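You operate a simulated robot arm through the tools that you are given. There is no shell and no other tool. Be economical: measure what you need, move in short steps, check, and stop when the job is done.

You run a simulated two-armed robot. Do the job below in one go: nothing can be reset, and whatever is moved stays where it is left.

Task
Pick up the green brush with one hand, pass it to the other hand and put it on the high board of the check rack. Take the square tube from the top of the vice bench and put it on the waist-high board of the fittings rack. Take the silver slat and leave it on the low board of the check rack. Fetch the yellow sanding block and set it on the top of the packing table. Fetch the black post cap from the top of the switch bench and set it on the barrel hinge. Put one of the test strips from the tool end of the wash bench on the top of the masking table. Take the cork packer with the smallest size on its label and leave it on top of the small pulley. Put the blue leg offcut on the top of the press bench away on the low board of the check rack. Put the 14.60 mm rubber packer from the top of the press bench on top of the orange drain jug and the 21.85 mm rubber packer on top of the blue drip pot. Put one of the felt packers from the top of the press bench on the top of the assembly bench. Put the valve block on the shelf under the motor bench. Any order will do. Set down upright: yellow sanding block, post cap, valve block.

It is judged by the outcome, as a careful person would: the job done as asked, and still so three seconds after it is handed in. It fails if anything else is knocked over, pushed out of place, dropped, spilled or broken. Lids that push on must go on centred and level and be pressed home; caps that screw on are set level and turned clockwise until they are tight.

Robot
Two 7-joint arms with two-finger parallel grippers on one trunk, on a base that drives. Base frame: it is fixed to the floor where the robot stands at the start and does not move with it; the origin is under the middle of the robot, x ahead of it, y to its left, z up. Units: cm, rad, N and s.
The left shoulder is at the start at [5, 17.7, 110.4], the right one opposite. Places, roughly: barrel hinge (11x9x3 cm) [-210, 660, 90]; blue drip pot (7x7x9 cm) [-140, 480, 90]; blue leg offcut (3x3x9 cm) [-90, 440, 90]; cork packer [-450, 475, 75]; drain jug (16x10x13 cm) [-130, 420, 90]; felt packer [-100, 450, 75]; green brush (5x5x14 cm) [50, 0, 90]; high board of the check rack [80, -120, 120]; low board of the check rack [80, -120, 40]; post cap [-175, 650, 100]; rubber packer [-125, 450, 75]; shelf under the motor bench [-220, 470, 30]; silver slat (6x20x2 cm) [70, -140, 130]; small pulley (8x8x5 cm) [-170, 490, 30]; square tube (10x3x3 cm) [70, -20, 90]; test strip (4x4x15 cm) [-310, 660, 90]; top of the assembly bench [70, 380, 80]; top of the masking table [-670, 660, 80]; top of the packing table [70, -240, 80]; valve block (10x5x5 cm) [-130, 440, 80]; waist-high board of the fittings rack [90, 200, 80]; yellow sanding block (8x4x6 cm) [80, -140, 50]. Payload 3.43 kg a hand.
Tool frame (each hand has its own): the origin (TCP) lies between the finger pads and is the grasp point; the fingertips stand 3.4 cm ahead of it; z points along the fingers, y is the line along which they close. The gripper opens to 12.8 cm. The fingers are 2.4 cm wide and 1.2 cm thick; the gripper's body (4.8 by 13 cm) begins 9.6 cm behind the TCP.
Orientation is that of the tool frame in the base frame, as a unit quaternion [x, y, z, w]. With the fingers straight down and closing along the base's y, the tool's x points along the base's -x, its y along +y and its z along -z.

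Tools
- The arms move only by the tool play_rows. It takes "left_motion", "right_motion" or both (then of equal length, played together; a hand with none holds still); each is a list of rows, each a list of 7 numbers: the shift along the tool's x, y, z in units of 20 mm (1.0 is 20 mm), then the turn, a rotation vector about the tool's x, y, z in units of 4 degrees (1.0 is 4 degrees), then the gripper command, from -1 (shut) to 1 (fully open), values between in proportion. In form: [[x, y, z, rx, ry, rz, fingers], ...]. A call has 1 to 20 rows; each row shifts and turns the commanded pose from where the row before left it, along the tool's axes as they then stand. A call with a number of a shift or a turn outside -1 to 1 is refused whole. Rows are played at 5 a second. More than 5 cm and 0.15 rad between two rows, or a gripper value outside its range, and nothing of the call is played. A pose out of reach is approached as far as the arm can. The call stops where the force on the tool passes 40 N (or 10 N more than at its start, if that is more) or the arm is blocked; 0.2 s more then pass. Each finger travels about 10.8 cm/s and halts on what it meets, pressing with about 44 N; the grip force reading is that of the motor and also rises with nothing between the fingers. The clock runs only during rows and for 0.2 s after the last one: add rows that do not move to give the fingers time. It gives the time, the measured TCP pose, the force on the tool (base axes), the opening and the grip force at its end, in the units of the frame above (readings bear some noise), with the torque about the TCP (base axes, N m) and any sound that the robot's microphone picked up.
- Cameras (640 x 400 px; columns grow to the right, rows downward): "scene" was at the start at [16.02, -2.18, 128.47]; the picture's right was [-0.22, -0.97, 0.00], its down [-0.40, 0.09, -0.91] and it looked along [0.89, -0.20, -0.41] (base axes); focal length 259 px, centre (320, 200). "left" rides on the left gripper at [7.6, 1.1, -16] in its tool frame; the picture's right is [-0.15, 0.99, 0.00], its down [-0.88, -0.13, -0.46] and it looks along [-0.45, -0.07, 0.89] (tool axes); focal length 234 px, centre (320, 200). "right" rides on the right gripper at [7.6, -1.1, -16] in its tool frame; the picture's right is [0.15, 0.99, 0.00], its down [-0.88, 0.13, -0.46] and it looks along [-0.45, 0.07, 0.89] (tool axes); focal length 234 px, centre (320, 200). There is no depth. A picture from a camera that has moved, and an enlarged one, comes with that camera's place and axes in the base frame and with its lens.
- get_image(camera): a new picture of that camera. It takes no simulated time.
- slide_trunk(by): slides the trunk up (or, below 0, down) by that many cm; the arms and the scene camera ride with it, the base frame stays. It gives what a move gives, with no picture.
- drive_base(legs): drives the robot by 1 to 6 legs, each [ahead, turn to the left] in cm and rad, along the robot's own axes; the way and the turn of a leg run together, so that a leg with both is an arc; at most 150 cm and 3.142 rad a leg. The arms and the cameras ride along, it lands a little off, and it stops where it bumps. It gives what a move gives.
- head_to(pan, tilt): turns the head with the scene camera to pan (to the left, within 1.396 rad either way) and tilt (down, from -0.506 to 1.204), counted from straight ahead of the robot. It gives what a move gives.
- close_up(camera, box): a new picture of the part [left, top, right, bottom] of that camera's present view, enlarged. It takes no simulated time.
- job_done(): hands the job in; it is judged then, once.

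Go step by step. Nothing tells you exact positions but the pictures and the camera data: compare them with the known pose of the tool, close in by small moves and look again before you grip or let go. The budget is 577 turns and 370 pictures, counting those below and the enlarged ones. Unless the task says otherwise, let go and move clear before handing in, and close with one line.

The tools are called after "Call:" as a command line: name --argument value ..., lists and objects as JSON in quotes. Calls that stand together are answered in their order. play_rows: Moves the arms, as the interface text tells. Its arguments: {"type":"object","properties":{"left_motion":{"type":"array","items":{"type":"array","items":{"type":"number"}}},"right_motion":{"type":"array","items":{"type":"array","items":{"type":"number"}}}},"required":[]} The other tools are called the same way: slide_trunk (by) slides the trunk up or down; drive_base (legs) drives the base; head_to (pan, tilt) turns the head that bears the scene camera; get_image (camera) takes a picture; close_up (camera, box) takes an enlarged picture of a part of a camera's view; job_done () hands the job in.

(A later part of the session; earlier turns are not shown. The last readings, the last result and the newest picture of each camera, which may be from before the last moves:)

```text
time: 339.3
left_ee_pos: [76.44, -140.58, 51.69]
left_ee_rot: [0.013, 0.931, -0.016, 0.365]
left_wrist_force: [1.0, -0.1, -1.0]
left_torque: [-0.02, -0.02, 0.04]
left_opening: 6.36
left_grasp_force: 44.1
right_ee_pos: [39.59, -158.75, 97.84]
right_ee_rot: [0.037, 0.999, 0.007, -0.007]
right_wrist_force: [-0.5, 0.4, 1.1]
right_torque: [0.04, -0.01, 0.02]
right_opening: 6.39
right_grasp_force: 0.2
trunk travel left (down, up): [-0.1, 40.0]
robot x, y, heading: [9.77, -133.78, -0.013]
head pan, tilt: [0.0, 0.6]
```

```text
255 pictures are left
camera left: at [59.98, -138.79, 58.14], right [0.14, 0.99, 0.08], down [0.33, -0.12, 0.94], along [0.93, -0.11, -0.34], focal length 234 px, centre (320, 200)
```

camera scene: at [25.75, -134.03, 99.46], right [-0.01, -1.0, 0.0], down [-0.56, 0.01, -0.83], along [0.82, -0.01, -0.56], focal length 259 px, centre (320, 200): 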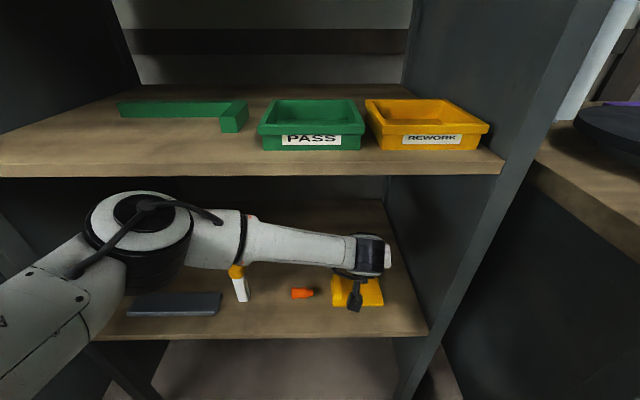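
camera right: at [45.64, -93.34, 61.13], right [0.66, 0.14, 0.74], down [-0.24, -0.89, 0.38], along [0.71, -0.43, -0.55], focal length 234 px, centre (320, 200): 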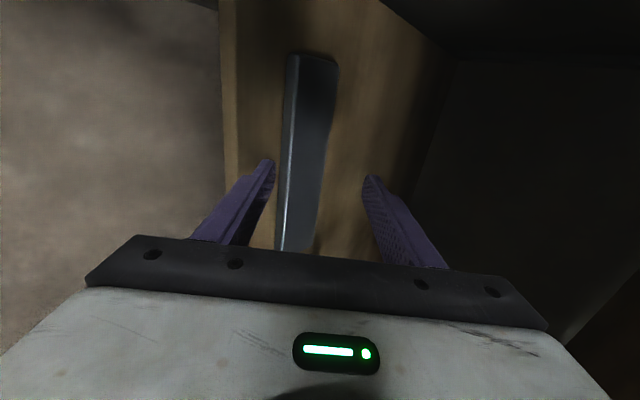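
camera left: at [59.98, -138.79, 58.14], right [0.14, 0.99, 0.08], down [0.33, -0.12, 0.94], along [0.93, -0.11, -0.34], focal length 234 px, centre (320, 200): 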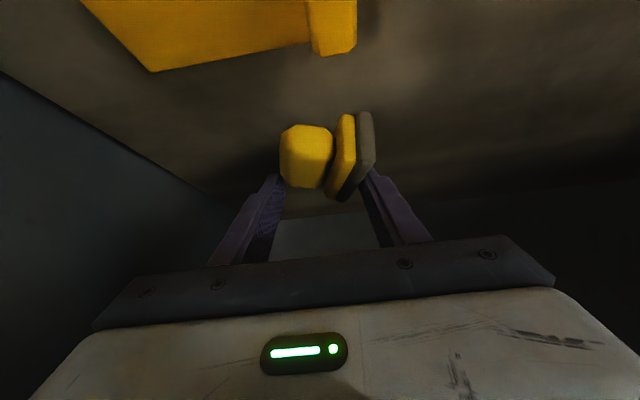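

Call:
play_rows --left_motion '[[-0.6, 0, -0.65, 0, 0, 0, -1], [-0.6, 0, -0.65, 0, 0, 0, -1], [-0.6, 0, -0.65, 0, 0, 0, -1], [-0.4, 0, -0.45, 0, 0, 0, -1]]'

Call:
get_image --camera "scene"

```text
time: 340.3
left_ee_pos: [76.17, -140.62, 57.59]
left_ee_rot: [0.014, 0.932, -0.015, 0.361]
left_wrist_force: [0.9, 0.1, -1.0]
left_torque: [-0.02, -0.01, 0.02]
left_opening: 6.35
left_grasp_force: 43.5
right_ee_pos: [39.6, -158.79, 97.68]
right_ee_rot: [0.037, 0.999, 0.008, -0.008]
right_wrist_force: [0.4, -0.1, 0.7]
right_torque: [0.01, 0.01, 0.01]
right_opening: 6.39
right_grasp_force: 0.0
trunk travel left (down, up): [-0.1, 40.0]
robot x, y, heading: [10.37, -133.93, -0.017]
head pan, tilt: [0.0, 0.6]
```

```text
254 pictures are left
camera scene: at [25.82, -134.03, 99.36], right [-0.01, -1.0, 0.0], down [-0.57, 0.01, -0.82], along [0.82, -0.01, -0.57], focal length 259 px, centre (320, 200)
```

scene: 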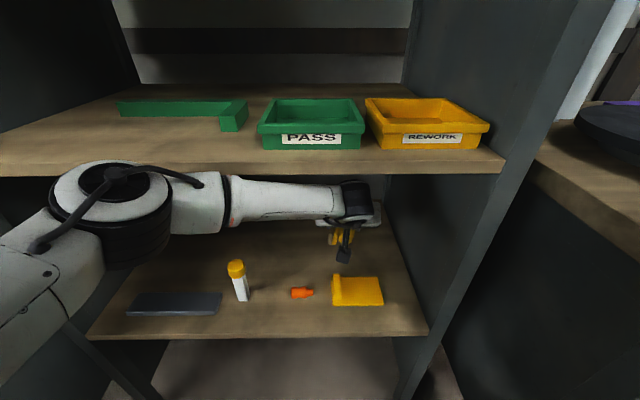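

Call:
play_rows --left_motion '[[0, -0.9, 0, 0, 0, 0, -1], [0, -0.9, 0, 0, 0, 0, -1]]'

Call:
drive_base --legs '[[-12, 0]]'

Call:
get_image --camera "left"

```text
time: 340.9
left_ee_pos: [76.34, -144.13, 58.42]
left_ee_rot: [0.012, 0.93, -0.016, 0.366]
left_wrist_force: [0.6, 0.0, -1.0]
left_torque: [-0.02, -0.03, 0.01]
left_opening: 6.32
left_grasp_force: 44.0
right_ee_pos: [39.75, -158.81, 97.77]
right_ee_rot: [0.039, 0.999, 0.007, -0.007]
right_wrist_force: [0.2, -0.6, -0.9]
right_torque: [0.01, 0.01, 0.0]
right_opening: 6.37
right_grasp_force: 0.0
trunk travel left (down, up): [-0.1, 40.0]
robot x, y, heading: [9.8, -134.04, -0.007]
head pan, tilt: [0.0, 0.6]
```

```text
time: 342.1
left_ee_pos: [64.35, -143.84, 58.29]
left_ee_rot: [0.012, 0.931, -0.015, 0.364]
left_wrist_force: [-0.8, 0.8, -0.2]
left_torque: [-0.01, -0.04, 0.0]
left_opening: 6.27
left_grasp_force: 43.9
right_ee_pos: [27.85, -158.59, 97.8]
right_ee_rot: [0.037, 0.999, 0.007, -0.007]
right_wrist_force: [0.1, -0.3, -0.1]
right_torque: [0.0, 0.0, -0.01]
right_opening: 6.4
right_grasp_force: 0.1
trunk travel left (down, up): [-0.1, 40.0]
robot x, y, heading: [-2.16, -133.2, -0.011]
head pan, tilt: [0.0, 0.6]
```

```text
253 pictures are left
camera left: at [47.99, -142.07, 64.73], right [0.14, 0.99, 0.08], down [0.33, -0.12, 0.94], along [0.93, -0.1, -0.34], focal length 234 px, centre (320, 200)
```

left: 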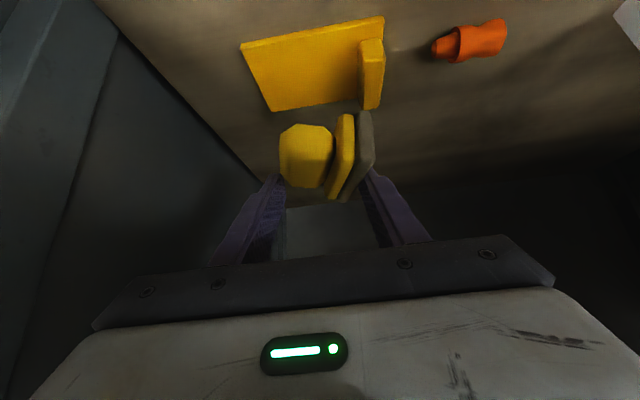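

The block is out over the front of the rack. The bench to the right carries the packing sign, so I back out and look at its top.

Call:
drive_base --legs '[[-40, 0]]'

Call:
slide_trunk --by 30

Call:
head_to --pan -0.7 --tilt 0.45

Call:
get_image --camera "scene"

Call:
get_image --camera "left"

```text
time: 344.6
left_ee_pos: [24.44, -143.25, 58.25]
left_ee_rot: [0.009, 0.931, -0.014, 0.364]
left_wrist_force: [0.6, -0.2, -1.0]
left_torque: [0.0, 0.01, -0.01]
left_opening: 6.21
left_grasp_force: 44.7
right_ee_pos: [-12.0, -158.12, 97.7]
right_ee_rot: [0.035, 0.999, 0.008, -0.007]
right_wrist_force: [0.0, 0.4, 0.0]
right_torque: [0.04, 0.0, -0.01]
right_opening: 6.39
right_grasp_force: 0.1
trunk travel left (down, up): [-0.1, 40.0]
robot x, y, heading: [-42.34, -132.85, -0.005]
head pan, tilt: [0.0, 0.6]
```

```text
time: 347.6
left_ee_pos: [24.45, -143.1, 88.25]
left_ee_rot: [0.009, 0.931, -0.013, 0.364]
left_wrist_force: [0.8, 0.1, -1.8]
left_torque: [-0.02, -0.05, 0.01]
left_opening: 6.13
left_grasp_force: 44.6
right_ee_pos: [-12.09, -158.06, 127.73]
right_ee_rot: [0.035, 0.999, 0.008, -0.007]
right_wrist_force: [0.2, -0.7, 0.0]
right_torque: [-0.05, 0.0, -0.02]
right_opening: 6.37
right_grasp_force: 0.1
trunk travel left (down, up): [-30.1, 10.0]
robot x, y, heading: [-42.02, -133.17, -0.003]
head pan, tilt: [0.0, 0.6]
```

```text
time: 348.7
left_ee_pos: [24.43, -143.26, 88.2]
left_ee_rot: [0.01, 0.931, -0.014, 0.365]
left_wrist_force: [0.3, 0.2, -0.3]
left_torque: [0.01, -0.01, -0.01]
left_opening: 6.14
left_grasp_force: 44.3
right_ee_pos: [-11.9, -158.03, 127.71]
right_ee_rot: [0.034, 0.999, 0.007, -0.007]
right_wrist_force: [0.8, 0.6, -0.5]
right_torque: [-0.01, 0.02, -0.03]
right_opening: 6.38
right_grasp_force: 0.1
trunk travel left (down, up): [-30.1, 10.0]
robot x, y, heading: [-41.93, -133.42, -0.007]
head pan, tilt: [-0.7, 0.45]
```

```text
252 pictures are left
camera scene: at [-27.97, -139.31, 130.82], right [-0.65, -0.76, 0.0], down [-0.33, 0.28, -0.9], along [0.69, -0.58, -0.44], focal length 259 px, centre (320, 200)
```

scene: 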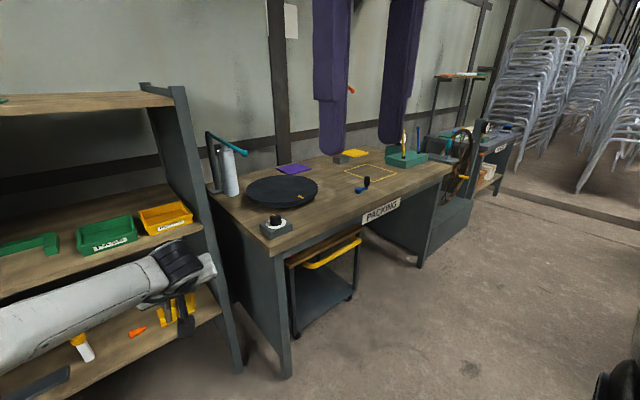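

```text
251 pictures are left
camera left: at [8.03, -141.44, 94.73], right [0.14, 0.99, 0.08], down [0.33, -0.12, 0.94], along [0.93, -0.1, -0.34], focal length 234 px, centre (320, 200)
```

left: 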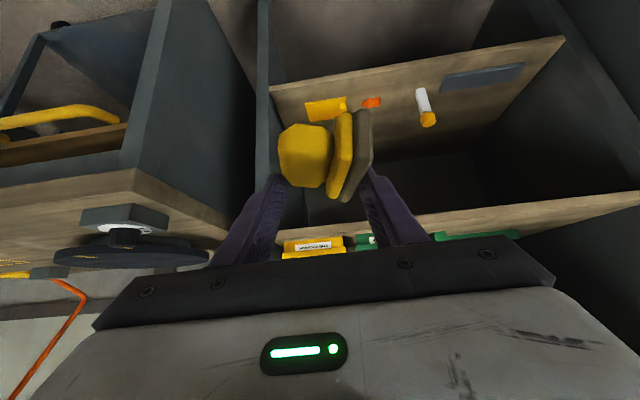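

Call:
slide_trunk --by 9

Call:
drive_base --legs '[[0, -1.565], [62, 0], [0, 1.565]]'

Call:
head_to --pan -0.2 --tilt 0.5

Call:
get_image --camera "scene"

Call:
get_image --camera "left"

```text
time: 350.0
left_ee_pos: [24.52, -143.13, 97.23]
left_ee_rot: [0.01, 0.931, -0.014, 0.364]
left_wrist_force: [0.1, 0.6, -1.1]
left_torque: [0.0, -0.02, 0.0]
left_opening: 6.08
left_grasp_force: 44.2
right_ee_pos: [-12.06, -158.03, 136.72]
right_ee_rot: [0.035, 0.999, 0.008, -0.008]
right_wrist_force: [0.6, -0.7, -0.3]
right_torque: [0.0, 0.0, -0.01]
right_opening: 6.39
right_grasp_force: 0.0
trunk travel left (down, up): [-39.1, 1.0]
robot x, y, heading: [-41.78, -133.45, -0.008]
head pan, tilt: [-0.7, 0.45]
```

```text
time: 361.1
left_ee_pos: [26.64, -202.6, 97.29]
left_ee_rot: [-0.011, 0.931, -0.005, 0.365]
left_wrist_force: [-0.3, -0.2, -0.7]
left_torque: [0.02, -0.01, 0.03]
left_opening: 6.01
left_grasp_force: 43.8
right_ee_pos: [-9.18, -219.12, 136.85]
right_ee_rot: [0.013, 1.0, 0.008, -0.007]
right_wrist_force: [-0.6, -0.2, -0.4]
right_torque: [0.02, -0.02, 0.0]
right_opening: 6.39
right_grasp_force: 0.0
trunk travel left (down, up): [-39.1, 1.0]
robot x, y, heading: [-40.52, -195.65, 0.038]
head pan, tilt: [-0.7, 0.45]
```

```text
time: 362.0
left_ee_pos: [26.66, -202.57, 97.21]
left_ee_rot: [-0.011, 0.931, -0.005, 0.365]
left_wrist_force: [0.1, -0.1, -0.5]
left_torque: [-0.01, 0.0, 0.01]
left_opening: 6.03
left_grasp_force: 43.7
right_ee_pos: [-9.27, -219.12, 136.72]
right_ee_rot: [0.013, 1.0, 0.008, -0.006]
right_wrist_force: [-0.2, 0.8, -1.1]
right_torque: [0.0, -0.02, 0.01]
right_opening: 6.42
right_grasp_force: 0.1
trunk travel left (down, up): [-39.1, 1.0]
robot x, y, heading: [-40.1, -195.2, 0.034]
head pan, tilt: [-0.201, 0.499]
```

```text
250 pictures are left
camera scene: at [-24.17, -196.86, 139.37], right [-0.16, -0.99, 0.0], down [-0.47, 0.08, -0.88], along [0.87, -0.14, -0.48], focal length 259 px, centre (320, 200)
```

scene: 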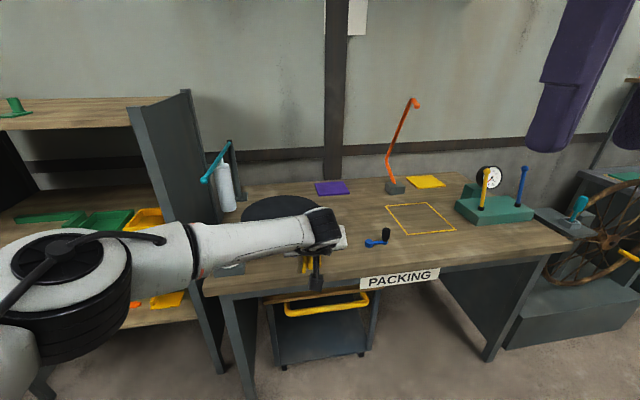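

```text
249 pictures are left
camera left: at [10.16, -201.55, 103.72], right [0.09, 0.99, 0.08], down [0.34, -0.11, 0.94], along [0.94, -0.06, -0.34], focal length 234 px, centre (320, 200)
```

left: 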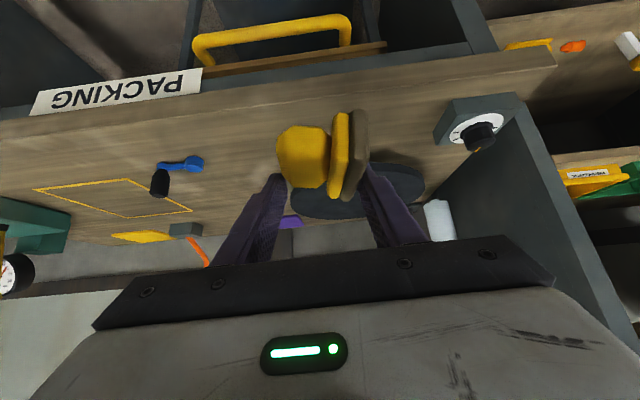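

Call:
drive_base --legs '[[10, -0.03]]'

Call:
play_rows --left_motion '[[0.68, 0, 0.73, 0, 0, 0, -1], [0.68, 0, 0.73, 0, 0, 0, -1], [0.68, 0, 0.73, 0, 0, 0, -1]]'

Call:
get_image --camera "left"

Call:
get_image --camera "scene"

```text
time: 363.1
left_ee_pos: [36.38, -204.39, 97.19]
left_ee_rot: [0.002, 0.931, -0.01, 0.364]
left_wrist_force: [0.5, 0.4, -0.5]
left_torque: [-0.01, 0.04, 0.03]
left_opening: 6.02
left_grasp_force: 44.6
right_ee_pos: [0.13, -219.81, 136.73]
right_ee_rot: [0.027, 1.0, 0.008, -0.008]
right_wrist_force: [0.1, 0.2, -0.4]
right_torque: [0.0, 0.01, 0.06]
right_opening: 6.4
right_grasp_force: 0.0
trunk travel left (down, up): [-39.1, 1.0]
robot x, y, heading: [-29.99, -195.31, 0.008]
head pan, tilt: [-0.201, 0.499]
```

```text
time: 363.9
left_ee_pos: [36.28, -204.36, 91.31]
left_ee_rot: [0.004, 0.931, -0.012, 0.365]
left_wrist_force: [0.4, 0.4, -0.7]
left_torque: [-0.03, 0.01, 0.03]
left_opening: 6.0
left_grasp_force: 44.2
right_ee_pos: [0.17, -219.74, 136.61]
right_ee_rot: [0.028, 1.0, 0.008, -0.007]
right_wrist_force: [0.1, 0.0, 0.4]
right_torque: [0.01, 0.0, -0.02]
right_opening: 6.4
right_grasp_force: 0.0
trunk travel left (down, up): [-39.1, 1.0]
robot x, y, heading: [-30.17, -195.02, 0.007]
head pan, tilt: [-0.201, 0.499]
```

```text
248 pictures are left
camera left: at [19.87, -202.95, 97.78], right [0.12, 0.99, 0.08], down [0.33, -0.12, 0.94], along [0.93, -0.09, -0.35], focal length 234 px, centre (320, 200)
```

left: 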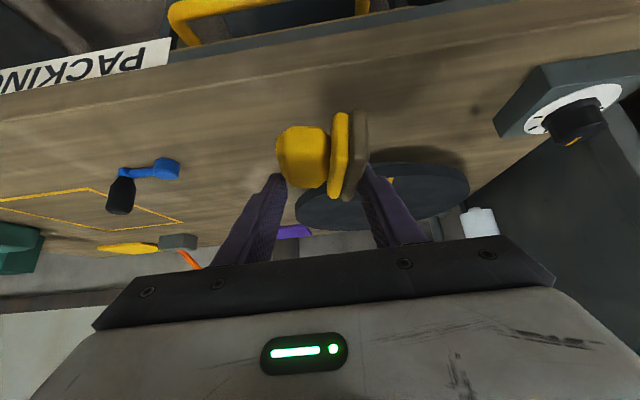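

```text
247 pictures are left
camera scene: at [-14.19, -197.13, 139.37], right [-0.19, -0.98, 0.0], down [-0.47, 0.09, -0.88], along [0.86, -0.17, -0.48], focal length 259 px, centre (320, 200)
```

scene: 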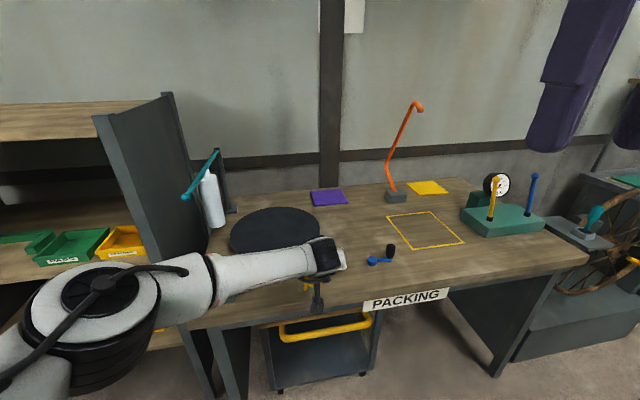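

Call:
play_rows --left_motion '[[0.17, 0, 0.183, 0, 0, 0, -1], [0.17, 0, 0.183, 0, 0, 0, -1], [0.17, 0, 0.183, 0, 0, 0, -1]]'

Call:
play_rows --left_motion '[[0.12, 0, 0.13, 0, 0, 0, -1], [0.12, 0, 0.13, 0, 0, 0, -1]]'

Call:
play_rows --left_motion '[[0.12, 0, 0.13, 0, 0, 0, -1], [0.12, 0, 0.13, 0, 0, 0, -1]]'

```text
time: 364.7
left_ee_pos: [36.46, -204.42, 89.64]
left_ee_rot: [0.003, 0.931, -0.011, 0.365]
left_wrist_force: [0.2, -0.4, -0.9]
left_torque: [-0.04, -0.02, -0.01]
left_opening: 5.99
left_grasp_force: 44.2
right_ee_pos: [0.03, -219.83, 136.66]
right_ee_rot: [0.027, 1.0, 0.008, -0.007]
right_wrist_force: [0.4, -0.2, 0.6]
right_torque: [0.03, -0.01, 0.01]
right_opening: 6.42
right_grasp_force: 0.2
trunk travel left (down, up): [-39.1, 1.0]
robot x, y, heading: [-30.06, -195.49, 0.005]
head pan, tilt: [-0.201, 0.499]
```

```text
time: 365.3
left_ee_pos: [36.43, -204.38, 89.08]
left_ee_rot: [0.004, 0.931, -0.011, 0.365]
left_wrist_force: [-0.2, 0.0, -1.4]
left_torque: [-0.03, -0.01, 0.0]
left_opening: 5.97
left_grasp_force: 44.2
right_ee_pos: [0.08, -219.86, 136.62]
right_ee_rot: [0.027, 1.0, 0.008, -0.007]
right_wrist_force: [0.1, 0.3, 0.8]
right_torque: [0.0, 0.0, -0.02]
right_opening: 6.39
right_grasp_force: 0.0
trunk travel left (down, up): [-39.1, 1.0]
robot x, y, heading: [-30.03, -195.14, 0.012]
head pan, tilt: [-0.201, 0.499]
```

```text
time: 365.9
left_ee_pos: [36.36, -204.63, 88.44]
left_ee_rot: [0.004, 0.931, -0.012, 0.364]
left_wrist_force: [-0.2, -0.7, -0.7]
left_torque: [-0.04, 0.03, 0.03]
left_opening: 5.98
left_grasp_force: 44.1
right_ee_pos: [0.17, -219.73, 136.6]
right_ee_rot: [0.028, 1.0, 0.009, -0.007]
right_wrist_force: [1.4, 0.1, 0.7]
right_torque: [-0.02, 0.0, 0.03]
right_opening: 6.38
right_grasp_force: 0.0
trunk travel left (down, up): [-39.1, 1.0]
robot x, y, heading: [-29.83, -195.06, 0.008]
head pan, tilt: [-0.201, 0.499]
```

Call:
play_rows --left_motion '[[0.12, 0, 0.13, 0, 0, 0, -1], [0.12, 0, 0.13, 0, 0, 0, -1]]'

Call:
play_rows --left_motion '[[0.12, 0, 0.13, 0, 0, 0, -1], [0.12, 0, 0.13, 0, 0, 0, -1]]'

Call:
play_rows --left_motion '[[0.12, 0, 0.13, 0, 0, 0, -1], [0.12, 0, 0.13, 0, 0, 0, -1]]'

Call:
get_image --camera "left"

```text
time: 366.5
left_ee_pos: [36.35, -204.54, 87.55]
left_ee_rot: [0.004, 0.931, -0.012, 0.365]
left_wrist_force: [-0.2, 0.3, -0.5]
left_torque: [-0.02, -0.01, 0.0]
left_opening: 5.98
left_grasp_force: 44.0
right_ee_pos: [0.1, -219.76, 136.72]
right_ee_rot: [0.028, 1.0, 0.007, -0.008]
right_wrist_force: [-0.6, -0.3, -0.4]
right_torque: [-0.01, 0.03, 0.01]
right_opening: 6.42
right_grasp_force: 0.1
trunk travel left (down, up): [-39.1, 1.0]
robot x, y, heading: [-30.12, -195.73, 0.012]
head pan, tilt: [-0.201, 0.499]
```

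```text
time: 367.1
left_ee_pos: [36.39, -204.62, 86.93]
left_ee_rot: [0.004, 0.931, -0.011, 0.365]
left_wrist_force: [-1.0, 0.4, -1.4]
left_torque: [-0.02, 0.01, 0.0]
left_opening: 5.98
left_grasp_force: 44.4
right_ee_pos: [0.12, -219.77, 136.79]
right_ee_rot: [0.028, 1.0, 0.008, -0.006]
right_wrist_force: [-0.6, 0.8, 0.5]
right_torque: [-0.02, 0.02, -0.03]
right_opening: 6.42
right_grasp_force: 0.0
trunk travel left (down, up): [-39.1, 1.0]
robot x, y, heading: [-30.28, -195.33, 0.003]
head pan, tilt: [-0.201, 0.499]
```

```text
time: 367.7
left_ee_pos: [36.35, -204.52, 86.12]
left_ee_rot: [0.004, 0.931, -0.011, 0.364]
left_wrist_force: [-0.4, -0.2, -0.7]
left_torque: [-0.01, 0.0, 0.0]
left_opening: 5.99
left_grasp_force: 43.8
right_ee_pos: [0.12, -219.78, 136.77]
right_ee_rot: [0.028, 1.0, 0.008, -0.007]
right_wrist_force: [0.2, -0.2, 0.3]
right_torque: [0.01, -0.02, -0.01]
right_opening: 6.42
right_grasp_force: 0.1
trunk travel left (down, up): [-39.1, 1.0]
robot x, y, heading: [-30.17, -195.37, 0.012]
head pan, tilt: [-0.201, 0.499]
```

```text
246 pictures are left
camera left: at [19.92, -203.09, 92.69], right [0.12, 0.99, 0.08], down [0.33, -0.12, 0.94], along [0.93, -0.09, -0.35], focal length 234 px, centre (320, 200)
```

left: 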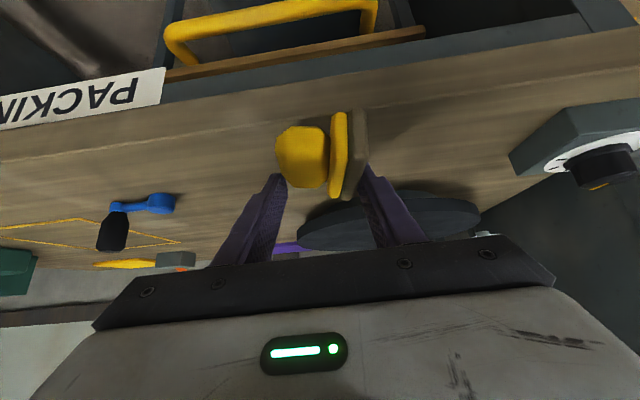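

Call:
play_rows --left_motion '[[0.17, 0, 0.183, 0, 0, 0, -1], [0.17, 0, 0.183, 0, 0, 0, -1]]'

Call:
play_rows --left_motion '[[0.12, 0, 0.13, 0, 0, 0, -1], [0.12, 0, 0.13, 0, 0, 0, -1]]'

Call:
play_rows --left_motion '[[0.12, 0, 0.13, 0, 0, 0, -1], [0.12, 0, 0.13, 0, 0, 0, -1]]'

```text
time: 368.3
left_ee_pos: [36.57, -204.24, 85.29]
left_ee_rot: [0.001, 0.931, -0.011, 0.366]
left_wrist_force: [-0.7, -0.5, -1.0]
left_torque: [-0.09, 0.02, -0.02]
left_opening: 5.96
left_grasp_force: 43.7
right_ee_pos: [0.14, -219.83, 136.79]
right_ee_rot: [0.029, 1.0, 0.008, -0.007]
right_wrist_force: [0.6, 0.0, 0.1]
right_torque: [0.0, 0.04, -0.02]
right_opening: 6.4
right_grasp_force: 0.0
trunk travel left (down, up): [-39.1, 1.0]
robot x, y, heading: [-29.94, -194.85, 0.011]
head pan, tilt: [-0.201, 0.499]
```

```text
time: 368.9
left_ee_pos: [37.29, -203.4, 84.94]
left_ee_rot: [-0.005, 0.929, -0.007, 0.37]
left_wrist_force: [-0.1, 0.8, -0.4]
left_torque: [0.0, 0.01, 0.02]
left_opening: 6.0
left_grasp_force: 43.8
right_ee_pos: [0.08, -219.86, 136.76]
right_ee_rot: [0.028, 1.0, 0.008, -0.007]
right_wrist_force: [-0.1, -0.5, 0.0]
right_torque: [0.01, 0.0, 0.02]
right_opening: 6.43
right_grasp_force: 0.1
trunk travel left (down, up): [-39.1, 1.0]
robot x, y, heading: [-29.94, -195.15, 0.006]
head pan, tilt: [-0.201, 0.499]
```

```text
time: 369.7
left_ee_pos: [38.38, -201.92, 84.6]
left_ee_rot: [-0.014, 0.928, -0.002, 0.372]
left_wrist_force: [0.4, -0.2, -0.8]
left_torque: [0.01, -0.08, -0.01]
left_opening: 5.97
left_grasp_force: 44.0
right_ee_pos: [0.02, -219.76, 136.81]
right_ee_rot: [0.029, 1.0, 0.008, -0.006]
right_wrist_force: [-0.2, 0.1, 0.0]
right_torque: [0.01, 0.02, 0.01]
right_opening: 6.39
right_grasp_force: 0.1
trunk travel left (down, up): [-39.1, 1.0]
robot x, y, heading: [-30.05, -195.3, 0.008]
head pan, tilt: [-0.201, 0.499]
stopped in row 2 (left hand): the arm was blocked; the commanded pose is now the measured one
```

Call:
play_rows --left_motion '[[-0.68, 0, -0.73, 0, 0, 0, -1], [-0.68, 0, -0.73, 0, 0, 0, -1], [0.7, 0, -0.7, 0, 0, 0, -1], [0.7, 0, -0.7, 0, 0, 0, -1], [0.7, 0, -0.7, 0, 0, 0, -1], [0.7, 0, -0.7, 0, 0, 0, -1], [0.7, 0, -0.7, 0, 0, 0, -1], [0.7, 0, -0.7, 0, 0, 0, -1], [0.7, 0, -0.7, 0, 0, 0, -1], [0.7, 0, -0.7, 0, 0, 0, -1]]'

Call:
drive_base --legs '[[16, 0]]'

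Call:
get_image --camera "scene"

Call:
get_image --camera "left"

```text
time: 371.9
left_ee_pos: [22.24, -202.56, 88.98]
left_ee_rot: [-0.013, 0.928, -0.003, 0.373]
left_wrist_force: [0.1, -0.6, -1.4]
left_torque: [-0.01, -0.03, 0.03]
left_opening: 5.92
left_grasp_force: 44.0
right_ee_pos: [0.05, -219.75, 136.67]
right_ee_rot: [0.028, 1.0, 0.008, -0.007]
right_wrist_force: [-0.1, -0.8, -0.1]
right_torque: [0.02, -0.01, -0.01]
right_opening: 6.4
right_grasp_force: 0.0
trunk travel left (down, up): [-39.1, 1.0]
robot x, y, heading: [-30.27, -195.31, 0.011]
head pan, tilt: [-0.201, 0.499]
```

```text
time: 373.4
left_ee_pos: [38.46, -202.59, 88.9]
left_ee_rot: [-0.011, 0.928, -0.003, 0.372]
left_wrist_force: [0.7, -1.1, -0.9]
left_torque: [-0.03, 0.02, 0.0]
left_opening: 5.94
left_grasp_force: 44.3
right_ee_pos: [16.26, -219.63, 136.68]
right_ee_rot: [0.029, 1.0, 0.008, -0.007]
right_wrist_force: [1.1, 0.0, 1.3]
right_torque: [-0.02, 0.06, 0.0]
right_opening: 6.4
right_grasp_force: 0.2
trunk travel left (down, up): [-39.1, 1.0]
robot x, y, heading: [-14.33, -195.07, 0.001]
head pan, tilt: [-0.201, 0.499]
```

```text
245 pictures are left
camera scene: at [1.98, -197.07, 139.36], right [-0.2, -0.98, 0.0], down [-0.47, 0.09, -0.88], along [0.86, -0.17, -0.48], focal length 259 px, centre (320, 200)
```

scene: 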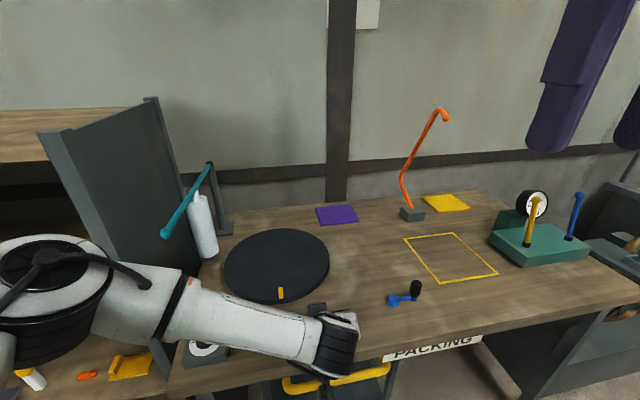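

```text
244 pictures are left
camera left: at [21.84, -201.64, 95.15], right [0.09, 0.99, 0.09], down [0.33, -0.11, 0.94], along [0.94, -0.06, -0.33], focal length 234 px, centre (320, 200)
```

left: 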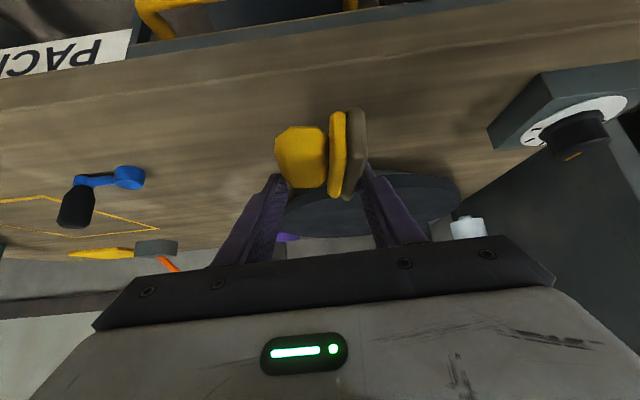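

Call:
play_rows --left_motion '[[0.34, 0, 0.36, 0, 0, 0, -1], [0.34, 0, 0.36, 0, 0, 0, -1], [0.34, 0, 0.36, 0, 0, 0, -1], [0.17, 0, 0.183, 0, 0, 0, -1]]'

Call:
play_rows --left_motion '[[0.17, 0, 0.183, 0, 0, 0, -1], [0.17, 0, 0.183, 0, 0, 0, -1]]'

Call:
play_rows --left_motion '[[0.17, 0, 0.183, 0, 0, 0, -1], [0.1, 0, 0.1, 0, 0, 0, -1]]'

```text
time: 374.4
left_ee_pos: [38.42, -202.83, 85.61]
left_ee_rot: [-0.01, 0.928, -0.003, 0.372]
left_wrist_force: [-0.3, 0.3, -0.4]
left_torque: [0.01, -0.02, -0.03]
left_opening: 5.89
left_grasp_force: 43.7
right_ee_pos: [16.24, -219.71, 136.74]
right_ee_rot: [0.029, 1.0, 0.007, -0.007]
right_wrist_force: [0.2, 0.1, 0.0]
right_torque: [0.01, -0.01, 0.0]
right_opening: 6.4
right_grasp_force: 0.1
trunk travel left (down, up): [-39.1, 1.0]
robot x, y, heading: [-13.68, -195.16, 0.002]
head pan, tilt: [-0.201, 0.499]
```

```text
time: 375.0
left_ee_pos: [38.48, -202.68, 84.39]
left_ee_rot: [-0.011, 0.928, -0.004, 0.372]
left_wrist_force: [-0.1, -0.4, -1.6]
left_torque: [-0.08, -0.02, 0.01]
left_opening: 5.94
left_grasp_force: 43.5
right_ee_pos: [16.16, -219.72, 136.76]
right_ee_rot: [0.029, 1.0, 0.008, -0.007]
right_wrist_force: [-0.3, -0.4, -0.4]
right_torque: [-0.03, -0.01, 0.0]
right_opening: 6.41
right_grasp_force: 0.1
trunk travel left (down, up): [-39.1, 1.0]
robot x, y, heading: [-14.03, -194.8, 0.003]
head pan, tilt: [-0.201, 0.499]
```

```text
time: 375.6
left_ee_pos: [38.4, -202.71, 84.11]
left_ee_rot: [-0.011, 0.926, -0.005, 0.377]
left_wrist_force: [-7.7, 3.7, 26.8]
left_torque: [0.5, 1.19, -0.04]
left_opening: 5.91
left_grasp_force: 43.7
right_ee_pos: [15.85, -219.63, 136.87]
right_ee_rot: [0.028, 1.0, 0.007, -0.005]
right_wrist_force: [-1.2, 0.6, 0.4]
right_torque: [0.03, 0.01, -0.02]
right_opening: 6.41
right_grasp_force: 0.0
trunk travel left (down, up): [-39.1, 1.0]
robot x, y, heading: [-14.5, -195.18, 0.004]
head pan, tilt: [-0.201, 0.499]
```

Call:
play_rows --left_motion '[[-0.1, 0, -0.1, 0, 0, 0, -0.2], [0, 0, 0, 0, 0, 0, -0.05], [0, 0, 0, 0, 0, 0, 0.15], [0, 0, 0, 0, 0, 0, 0.3], [0, 0, 0, 0, 0, 0, 0.3]]'

Call:
get_image --camera "left"

```text
time: 376.8
left_ee_pos: [38.34, -202.62, 84.02]
left_ee_rot: [-0.011, 0.928, -0.004, 0.371]
left_wrist_force: [0.6, 0.7, -0.8]
left_torque: [-0.02, 0.0, 0.02]
left_opening: 8.33
left_grasp_force: 0.0
right_ee_pos: [16.12, -219.83, 136.79]
right_ee_rot: [0.028, 1.0, 0.008, -0.008]
right_wrist_force: [-1.0, -0.9, 0.0]
right_torque: [0.0, 0.01, 0.01]
right_opening: 6.39
right_grasp_force: 0.1
trunk travel left (down, up): [-39.1, 1.0]
robot x, y, heading: [-14.45, -194.97, 0.009]
head pan, tilt: [-0.201, 0.499]
```

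```text
243 pictures are left
camera left: at [21.83, -201.72, 90.18], right [0.09, 0.99, 0.09], down [0.32, -0.11, 0.94], along [0.94, -0.06, -0.33], focal length 234 px, centre (320, 200)
```

left: 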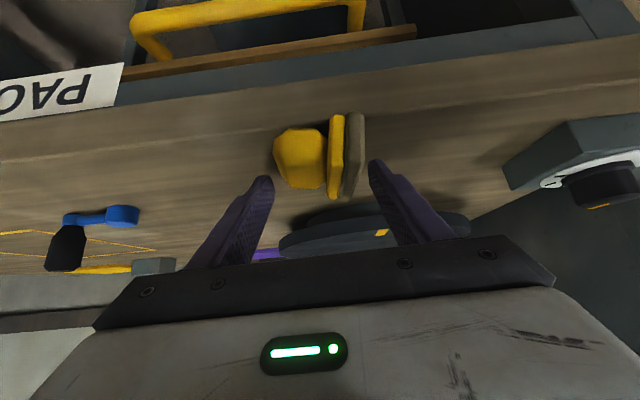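

The block lies on the packing table at about (38, -203). The left hand withdraws; the right hand will take it by its ends and roll it upright. I turn the right hand by 90 degrees.

Call:
play_rows --left_motion '[[0, 0, -1, 0, 0, 0, 0.3], [0, 0, -1, 0, 0, 0, 0.3], [0, 0, -1, 0, 0, 0, 0.3], [0, 0, -1, 0, 0, 0, 0.3], [0, 0, -1, 0, 0, 0, 0.3], [0, 0, -1, 0, 0, 0, 0.3], [0, 1, -0.5, 0, 0, 0, 0.3], [0, 1, -0.5, 0, 0, 0, 0.3], [0, 1, -0.5, 0, 0, 0, 0.3], [0, 1, -0.5, 0, 0, 0, 0.3], [0, 1, 0, 0, 0, 0, 0.3], [0, 1, 0, 0, 0, 0, 0.3], [0, 1, 0, 0, 0, 0, 0.3], [0, 0, 0, 0, 0, 0, 0.3], [0, 0, 0, 0, 0, 0, 0.3], [0, 0, 0, 0, 0, 0, 0.3], [0, 0, 0, 0, 0, 0, 0.3], [0, 0, 0, 0, 0, 0, 0.3], [0, 0, 0, 0, 0, 0, 0.3], [0, 0, 0, 0, 0, 0, 0.3]]' --right_motion '[[0, 0, 1, 0, 0, 1, 0.8], [0, 0, 1, 0, 0, 1, 0.8], [0, 0, 1, 0, 0, 1, 0.8], [0, 0, 1, 0, 0, 1, 0.8], [0, 0, 1, 0, 0, 1, 0.8], [0, 0, 1, 0, 0, 1, 0.8], [0, 0, 1, 0, 0, 1, 0.8], [0, 0, 1, 0, 0, 1, 0.8], [0, 0, 1, 0, 0, 1, 0.8], [0, 0, 0, 0, 0, 1, 0.8], [0, 0, 0, 0, 0, 1, 0.8], [0, 0, 0, 0, 0, 1, 0.8], [0, 0, 0, 0, 0, 1, 0.8], [0, 0, 0, 0, 0, 1, 0.8], [0, 0, 0, 0, 0, 1, 0.8], [0, 0, 0, 0, 0, 1, 0.8], [0, 0, 0, 0, 0, 1, 0.8], [0, 0, 0, 0, 0, 1, 0.8], [0, 0, 0, 0, 0, 1, 0.8], [0, 0, 0, 0, 0, 1, 0.8]]'

Call:
play_rows --right_motion '[[0, 0, 0, 0, 0, 1, 0.8], [0, 0, 0, 0, 0, 0.8, 0.8], [0, 0, 0, 0, 1, 0, 0.8], [0, 0, 0, 0, 1, 0, 0.8], [0, 0, 0, 0, 1, 0, 0.8], [0, 0, 0, 0, 1, 0, 0.8], [0, 0, 0, 0, 1, 0, 0.8], [0, 0, 0, 0, 1, 0, 0.8], [0, 0, 0, 0, 1, 0, 0.8], [0, 0, 0, 0, 1, 0, 0.8], [0, 0, 0, 0, 1, 0, 0.8], [0, 0, 0, 0, 1, 0, 0.8], [0, 0, 0, 0, 1, 0, 0.8]]'

Call:
get_image --camera "scene"

Call:
get_image --camera "right"

```text
time: 381.0
left_ee_pos: [27.04, -188.73, 95.35]
left_ee_rot: [-0.011, 0.928, -0.003, 0.372]
left_wrist_force: [0.0, 0.3, 0.2]
left_torque: [0.0, 0.02, 0.01]
left_opening: 8.33
left_grasp_force: 0.1
right_ee_pos: [15.88, -219.46, 118.69]
right_ee_rot: [0.667, 0.745, 0.002, -0.01]
right_wrist_force: [0.1, -0.3, -0.8]
right_torque: [0.02, -0.03, 0.03]
right_opening: 11.52
right_grasp_force: 0.0
trunk travel left (down, up): [-39.1, 1.0]
robot x, y, heading: [-13.6, -195.4, 0.003]
head pan, tilt: [-0.201, 0.499]
```

```text
time: 383.8
left_ee_pos: [27.03, -188.85, 95.3]
left_ee_rot: [-0.011, 0.928, -0.004, 0.372]
left_wrist_force: [0.8, 0.1, 0.3]
left_torque: [0.02, -0.01, 0.03]
left_opening: 8.31
left_grasp_force: 0.0
right_ee_pos: [15.84, -219.53, 118.72]
right_ee_rot: [0.658, 0.649, 0.268, -0.273]
right_wrist_force: [-0.3, 0.5, 0.5]
right_torque: [0.01, -0.06, -0.03]
right_opening: 11.53
right_grasp_force: 0.1
trunk travel left (down, up): [-39.1, 1.0]
robot x, y, heading: [-13.89, -195.15, 0.001]
head pan, tilt: [-0.201, 0.499]
```

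```text
242 pictures are left
camera scene: at [1.87, -197.08, 139.38], right [-0.2, -0.98, 0.0], down [-0.47, 0.09, -0.88], along [0.86, -0.17, -0.48], focal length 259 px, centre (320, 200)
```

scene: 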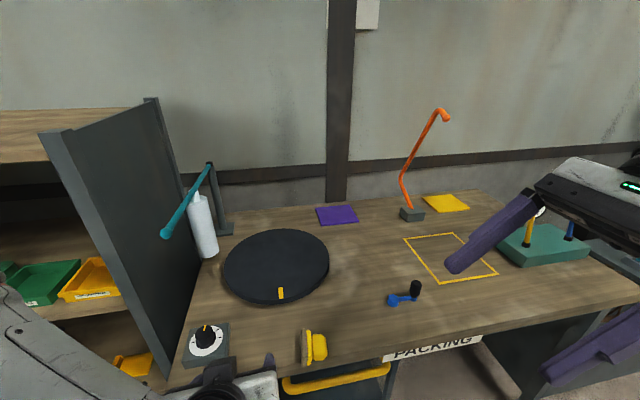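

```text
241 pictures are left
camera right: at [15.03, -225.5, 135.44], right [0.99, 0.09, 0.09], down [0.12, -0.95, -0.3], along [0.06, 0.31, -0.95], focal length 234 px, centre (320, 200)
```

right: 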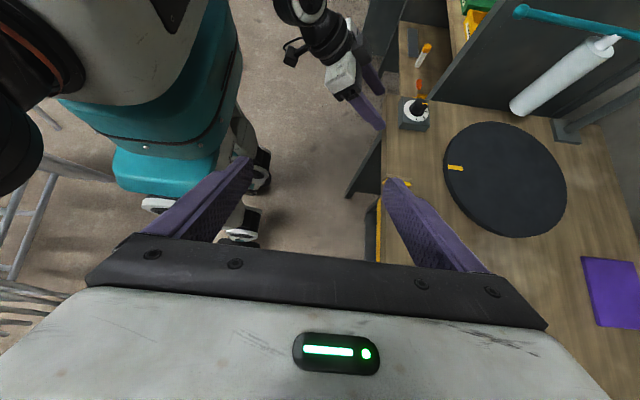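

Call:
play_rows --right_motion '[[-0.51, 0.865, 0.99, 0, 0, 0, 0.8], [-0.51, 0.865, 0.99, 0, 0, 0, 0.8], [-0.51, 0.865, 0.99, 0, 0, 0, 0.8], [-0.51, 0.865, 0.99, 0, 0, 0, 0.8], [-0.51, 0.865, 0.99, 0, 0, 0, 0.8], [-0.51, 0.865, 0.99, 0, 0, 0, 0.8], [-0.51, 0.865, 0.99, 0, 0, 0, 0.8], [-0.51, 0.865, 0.99, 0, 0, 0, 0.8], [-0.51, 0.865, 0.99, 0, 0, 0, 0.8], [-0.51, 0.865, 0.99, 0, 0, 0, 0.8], [-0.51, 0.865, 0.99, 0, 0, 0, 0.8], [-0.51, 0.865, 0.99, 0, 0, 0, 0.8], [-0.51, 0.865, 0.99, 0, 0, 0, 0.8]]'

Call:
get_image --camera "right"

```text
time: 386.6
left_ee_pos: [27.01, -188.67, 95.33]
left_ee_rot: [-0.01, 0.928, -0.004, 0.372]
left_wrist_force: [-0.3, -0.5, -0.9]
left_torque: [0.02, 0.01, 0.0]
left_opening: 8.31
left_grasp_force: 0.1
right_ee_pos: [38.21, -210.78, 90.84]
right_ee_rot: [0.658, 0.648, 0.267, -0.273]
right_wrist_force: [0.8, -1.0, 0.0]
right_torque: [-0.02, 0.02, 0.0]
right_opening: 11.53
right_grasp_force: 0.1
trunk travel left (down, up): [-39.1, 1.0]
robot x, y, heading: [-14.23, -195.53, 0.005]
head pan, tilt: [-0.201, 0.499]
```

```text
240 pictures are left
camera right: at [37.29, -216.8, 107.59], right [0.99, 0.09, 0.09], down [0.12, -0.95, -0.3], along [0.06, 0.31, -0.95], focal length 234 px, centre (320, 200)
```

right: 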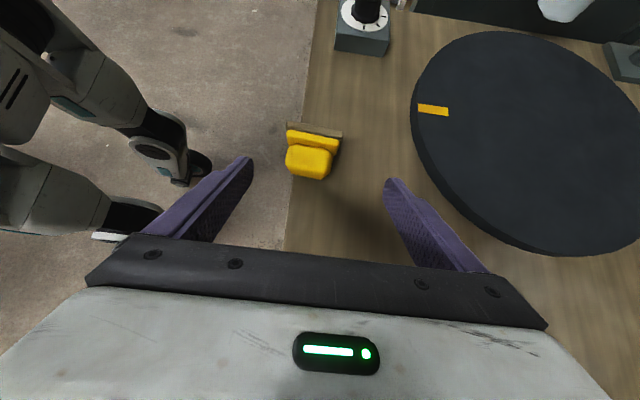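

Call:
play_rows --right_motion '[[0, -0.1, 1, 0, 0, 0, 0.8], [0, -0.1, 1, 0, 0, 0, 0.8], [0, 0, 1, 0, 0, 0, 0.8], [0, 0, 1, 0, 0, 0, 0.8]]'

Call:
get_image --camera "right"

```text
time: 387.6
left_ee_pos: [27.02, -188.8, 95.48]
left_ee_rot: [-0.011, 0.928, -0.004, 0.371]
left_wrist_force: [0.1, -0.7, -0.1]
left_torque: [-0.02, -0.01, 0.0]
left_opening: 8.3
left_grasp_force: 0.0
right_ee_pos: [37.71, -205.41, 85.26]
right_ee_rot: [0.659, 0.648, 0.268, -0.272]
right_wrist_force: [-0.5, 0.4, 0.7]
right_torque: [-0.04, 0.01, -0.02]
right_opening: 11.51
right_grasp_force: 0.2
trunk travel left (down, up): [-39.1, 1.0]
robot x, y, heading: [-14.26, -195.1, 0.002]
head pan, tilt: [-0.201, 0.499]
```

```text
239 pictures are left
camera right: at [36.87, -211.32, 101.93], right [0.99, 0.09, 0.09], down [0.12, -0.95, -0.3], along [0.06, 0.31, -0.95], focal length 234 px, centre (320, 200)
```

right: 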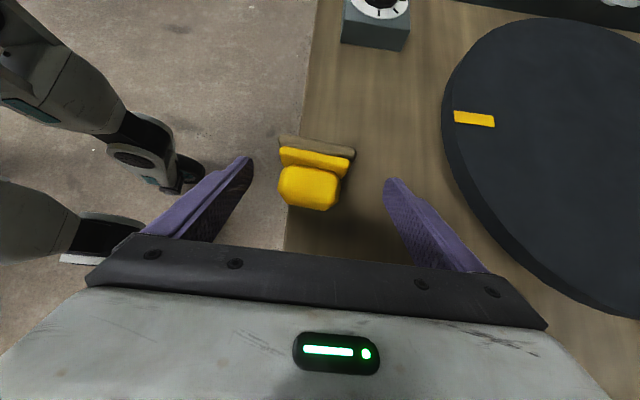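

Call:
play_rows --right_motion '[[-0.1, -0.05, 1, 0, 0, 0, 0.8], [-0.1, 0, 0.25, 0, 0, 0, 0.6]]'

Call:
get_image --camera "right"

```text
time: 388.2
left_ee_pos: [26.96, -188.7, 95.37]
left_ee_rot: [-0.01, 0.928, -0.004, 0.372]
left_wrist_force: [-0.4, -0.8, -0.4]
left_torque: [-0.02, 0.01, 0.01]
left_opening: 8.35
left_grasp_force: 0.0
right_ee_pos: [37.66, -203.73, 83.23]
right_ee_rot: [0.659, 0.648, 0.268, -0.272]
right_wrist_force: [-0.8, -3.8, 4.7]
right_torque: [-0.01, -0.24, -0.09]
right_opening: 10.24
right_grasp_force: 0.1
trunk travel left (down, up): [-39.1, 1.0]
robot x, y, heading: [-13.75, -195.1, 0.005]
head pan, tilt: [-0.201, 0.499]
```

```text
238 pictures are left
camera right: at [36.77, -209.77, 99.98], right [0.99, 0.09, 0.09], down [0.12, -0.95, -0.3], along [0.06, 0.31, -0.95], focal length 234 px, centre (320, 200)
```

right: 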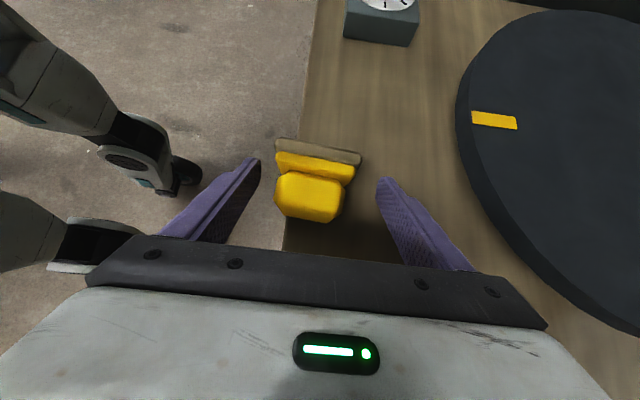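

Call:
play_rows --right_motion '[[0.15, 0, -0.1, 0, 0, 0, 0.4], [0, 0, 0, 0, 0, 0, 0.25], [0, 0, 0, 0, 0, 0, 0.1], [0, 0, 0, 0, 0, 0, -0.1], [0, 0, 0, 0, 0, 0, -0.4], [0, 0, 0, 0, 0, 0, -1], [0, 0, 0, 0, 0, 0, -1]]'

Call:
get_image --camera "right"

```text
time: 389.8
left_ee_pos: [26.98, -188.69, 95.34]
left_ee_rot: [-0.011, 0.928, -0.004, 0.372]
left_wrist_force: [0.0, -0.3, -0.3]
left_torque: [0.01, 0.0, -0.01]
left_opening: 8.32
left_grasp_force: 0.0
right_ee_pos: [37.64, -203.79, 83.66]
right_ee_rot: [0.658, 0.649, 0.267, -0.274]
right_wrist_force: [-0.4, -0.5, -0.2]
right_torque: [0.0, 0.0, -0.01]
right_opening: 6.99
right_grasp_force: 43.7
trunk travel left (down, up): [-39.1, 1.0]
robot x, y, heading: [-14.05, -195.23, 0.006]
head pan, tilt: [-0.201, 0.499]
```

```text
237 pictures are left
camera right: at [36.76, -209.68, 100.28], right [0.99, 0.09, 0.09], down [0.12, -0.95, -0.3], along [0.06, 0.31, -0.95], focal length 234 px, centre (320, 200)
```

right: 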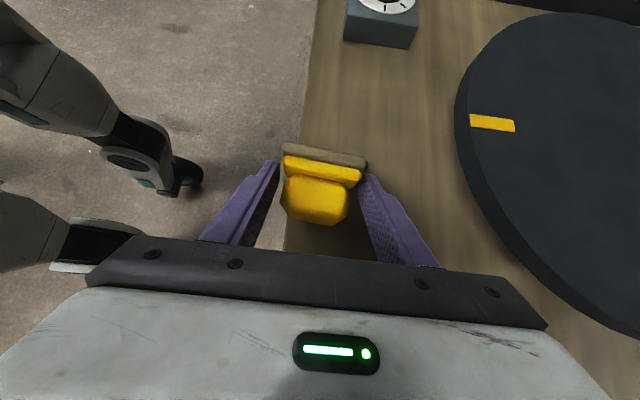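

Call:
play_rows --right_motion '[[0.85, 0, -0.85, 0, 0, 0, -1], [0.85, 0, -0.85, 0, 0, 0, -1], [0.85, 0.8, -0.85, 0, 0, 0, -1], [0.85, 0.8, -0.85, 0, 0, 0, -1], [0.85, 0.8, -0.85, 0, 0, 0, -1], [0, 0.8, 0, 0, -1, 0, -1], [0, 0, 0, 0, -1, 0, -1], [0, 0, 0, 0, -1, 0, -1], [0, 0, 0, 0, -1, 0, -1], [0, 0, 0, 0, -1, 0, -1], [0, 0, 0, 0, -1, 0, -1], [0, 0, 0, 0, -1, 0, -1], [0, 0, 0, 0, -1, 0, -1], [0, 0, 0, 0, -1, 0, -1], [0, 0, 0, 0, -1, 0, -1], [0, 0, 0, 0, -1, 0, -1]]'

Call:
get_image --camera "right"

Call:
get_image --camera "scene"

```text
time: 393.2
left_ee_pos: [27.01, -188.74, 95.38]
left_ee_rot: [-0.011, 0.928, -0.004, 0.372]
left_wrist_force: [-0.8, 0.0, 0.1]
left_torque: [0.02, 0.02, 0.0]
left_opening: 8.34
left_grasp_force: 0.0
right_ee_pos: [44.13, -203.73, 95.32]
right_ee_rot: [0.711, 0.703, 0.0, -0.01]
right_wrist_force: [-0.1, 0.8, -1.0]
right_torque: [-0.01, 0.04, 0.03]
right_opening: 6.95
right_grasp_force: 43.5
trunk travel left (down, up): [-39.1, 1.0]
robot x, y, heading: [-14.02, -195.38, 0.008]
head pan, tilt: [-0.201, 0.499]
```

```text
236 pictures are left
camera right: at [43.39, -196.46, 111.5], right [0.99, 0.14, -0.01], down [0.13, -0.89, 0.44], along [0.05, -0.44, -0.9], focal length 234 px, centre (320, 200)
```

right: 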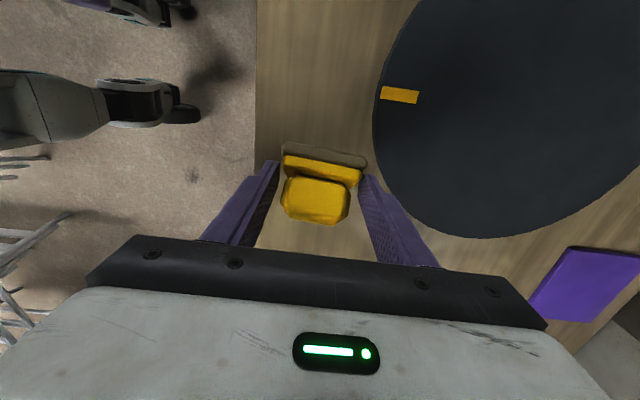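

```text
235 pictures are left
camera scene: at [1.9, -197.04, 139.37], right [-0.2, -0.98, 0.0], down [-0.47, 0.09, -0.88], along [0.86, -0.17, -0.48], focal length 259 px, centre (320, 200)
```

scene: 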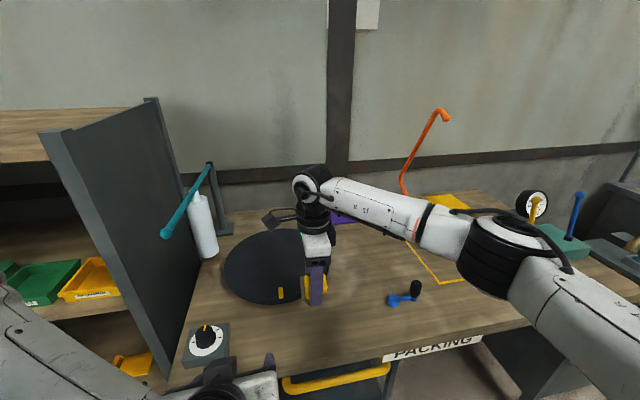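

Call:
play_rows --right_motion '[[-1, 0, 0, 0, 0, 0, -1], [-1, 0, 0, 0, 0, 0, -1], [-1, 0, 0, 0, 0, 0, -1], [0, 0, 0, 0, -1, 0, -1], [0, 0, 0, 0, -1, 0, -1], [0, 0, 0, 0, -1, 0, -1], [0, 0, 0, 0, -1, 0, -1], [0, 0, 0, 0, -1, 0, -1], [0, 0, 0, 0, -1, 0, -1], [0, 0, 0, 0, -1, 0, -1], [0, 0, 0, 0, -1, 0, -1], [0, 0, 0, 0, -1, 0, -1], [0, 0, 0, 0, -1, 0, -1], [0, 0, 0, 0, -1, 0, -1], [0, 0, 0, 0, -0.5, 0, -1]]'

Call:
get_image --camera "right"

Call:
get_image --camera "scene"

```text
time: 396.4
left_ee_pos: [26.98, -188.73, 95.45]
left_ee_rot: [-0.011, 0.928, -0.004, 0.371]
left_wrist_force: [-0.1, 0.5, 0.5]
left_torque: [0.01, 0.02, -0.01]
left_opening: 8.33
left_grasp_force: 0.1
right_ee_pos: [44.12, -209.68, 95.3]
right_ee_rot: [0.654, 0.652, -0.277, 0.267]
right_wrist_force: [0.5, -0.7, -0.7]
right_torque: [0.03, 0.04, 0.0]
right_opening: 6.97
right_grasp_force: 44.0
trunk travel left (down, up): [-39.1, 1.0]
robot x, y, heading: [-13.67, -195.59, 0.002]
head pan, tilt: [-0.201, 0.499]
```

```text
234 pictures are left
camera right: at [43.29, -193.14, 101.24], right [0.99, 0.09, -0.12], down [0.14, -0.3, 0.94], along [0.05, -0.95, -0.31], focal length 234 px, centre (320, 200)
```

right: 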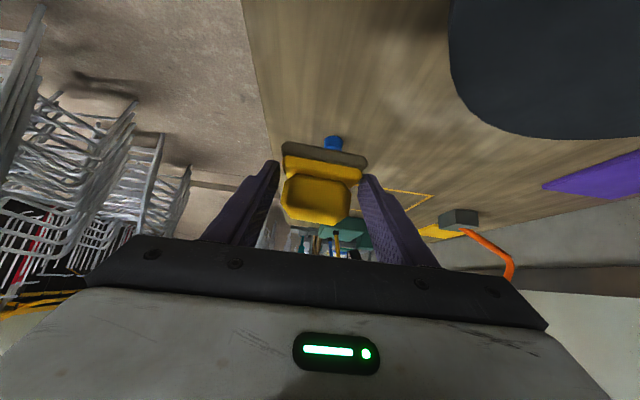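

```text
233 pictures are left
camera scene: at [1.9, -197.06, 139.37], right [-0.2, -0.98, 0.0], down [-0.47, 0.09, -0.88], along [0.86, -0.17, -0.48], focal length 259 px, centre (320, 200)
```

scene: 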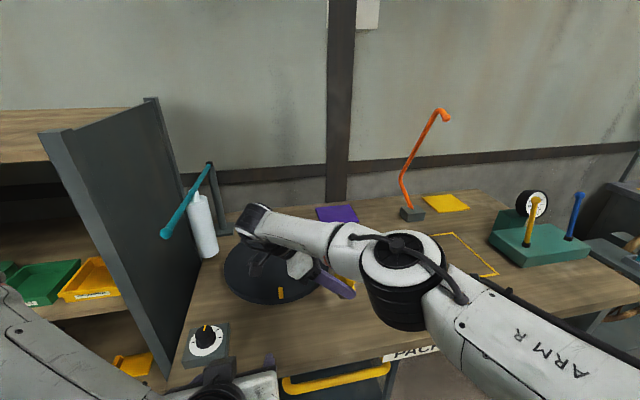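

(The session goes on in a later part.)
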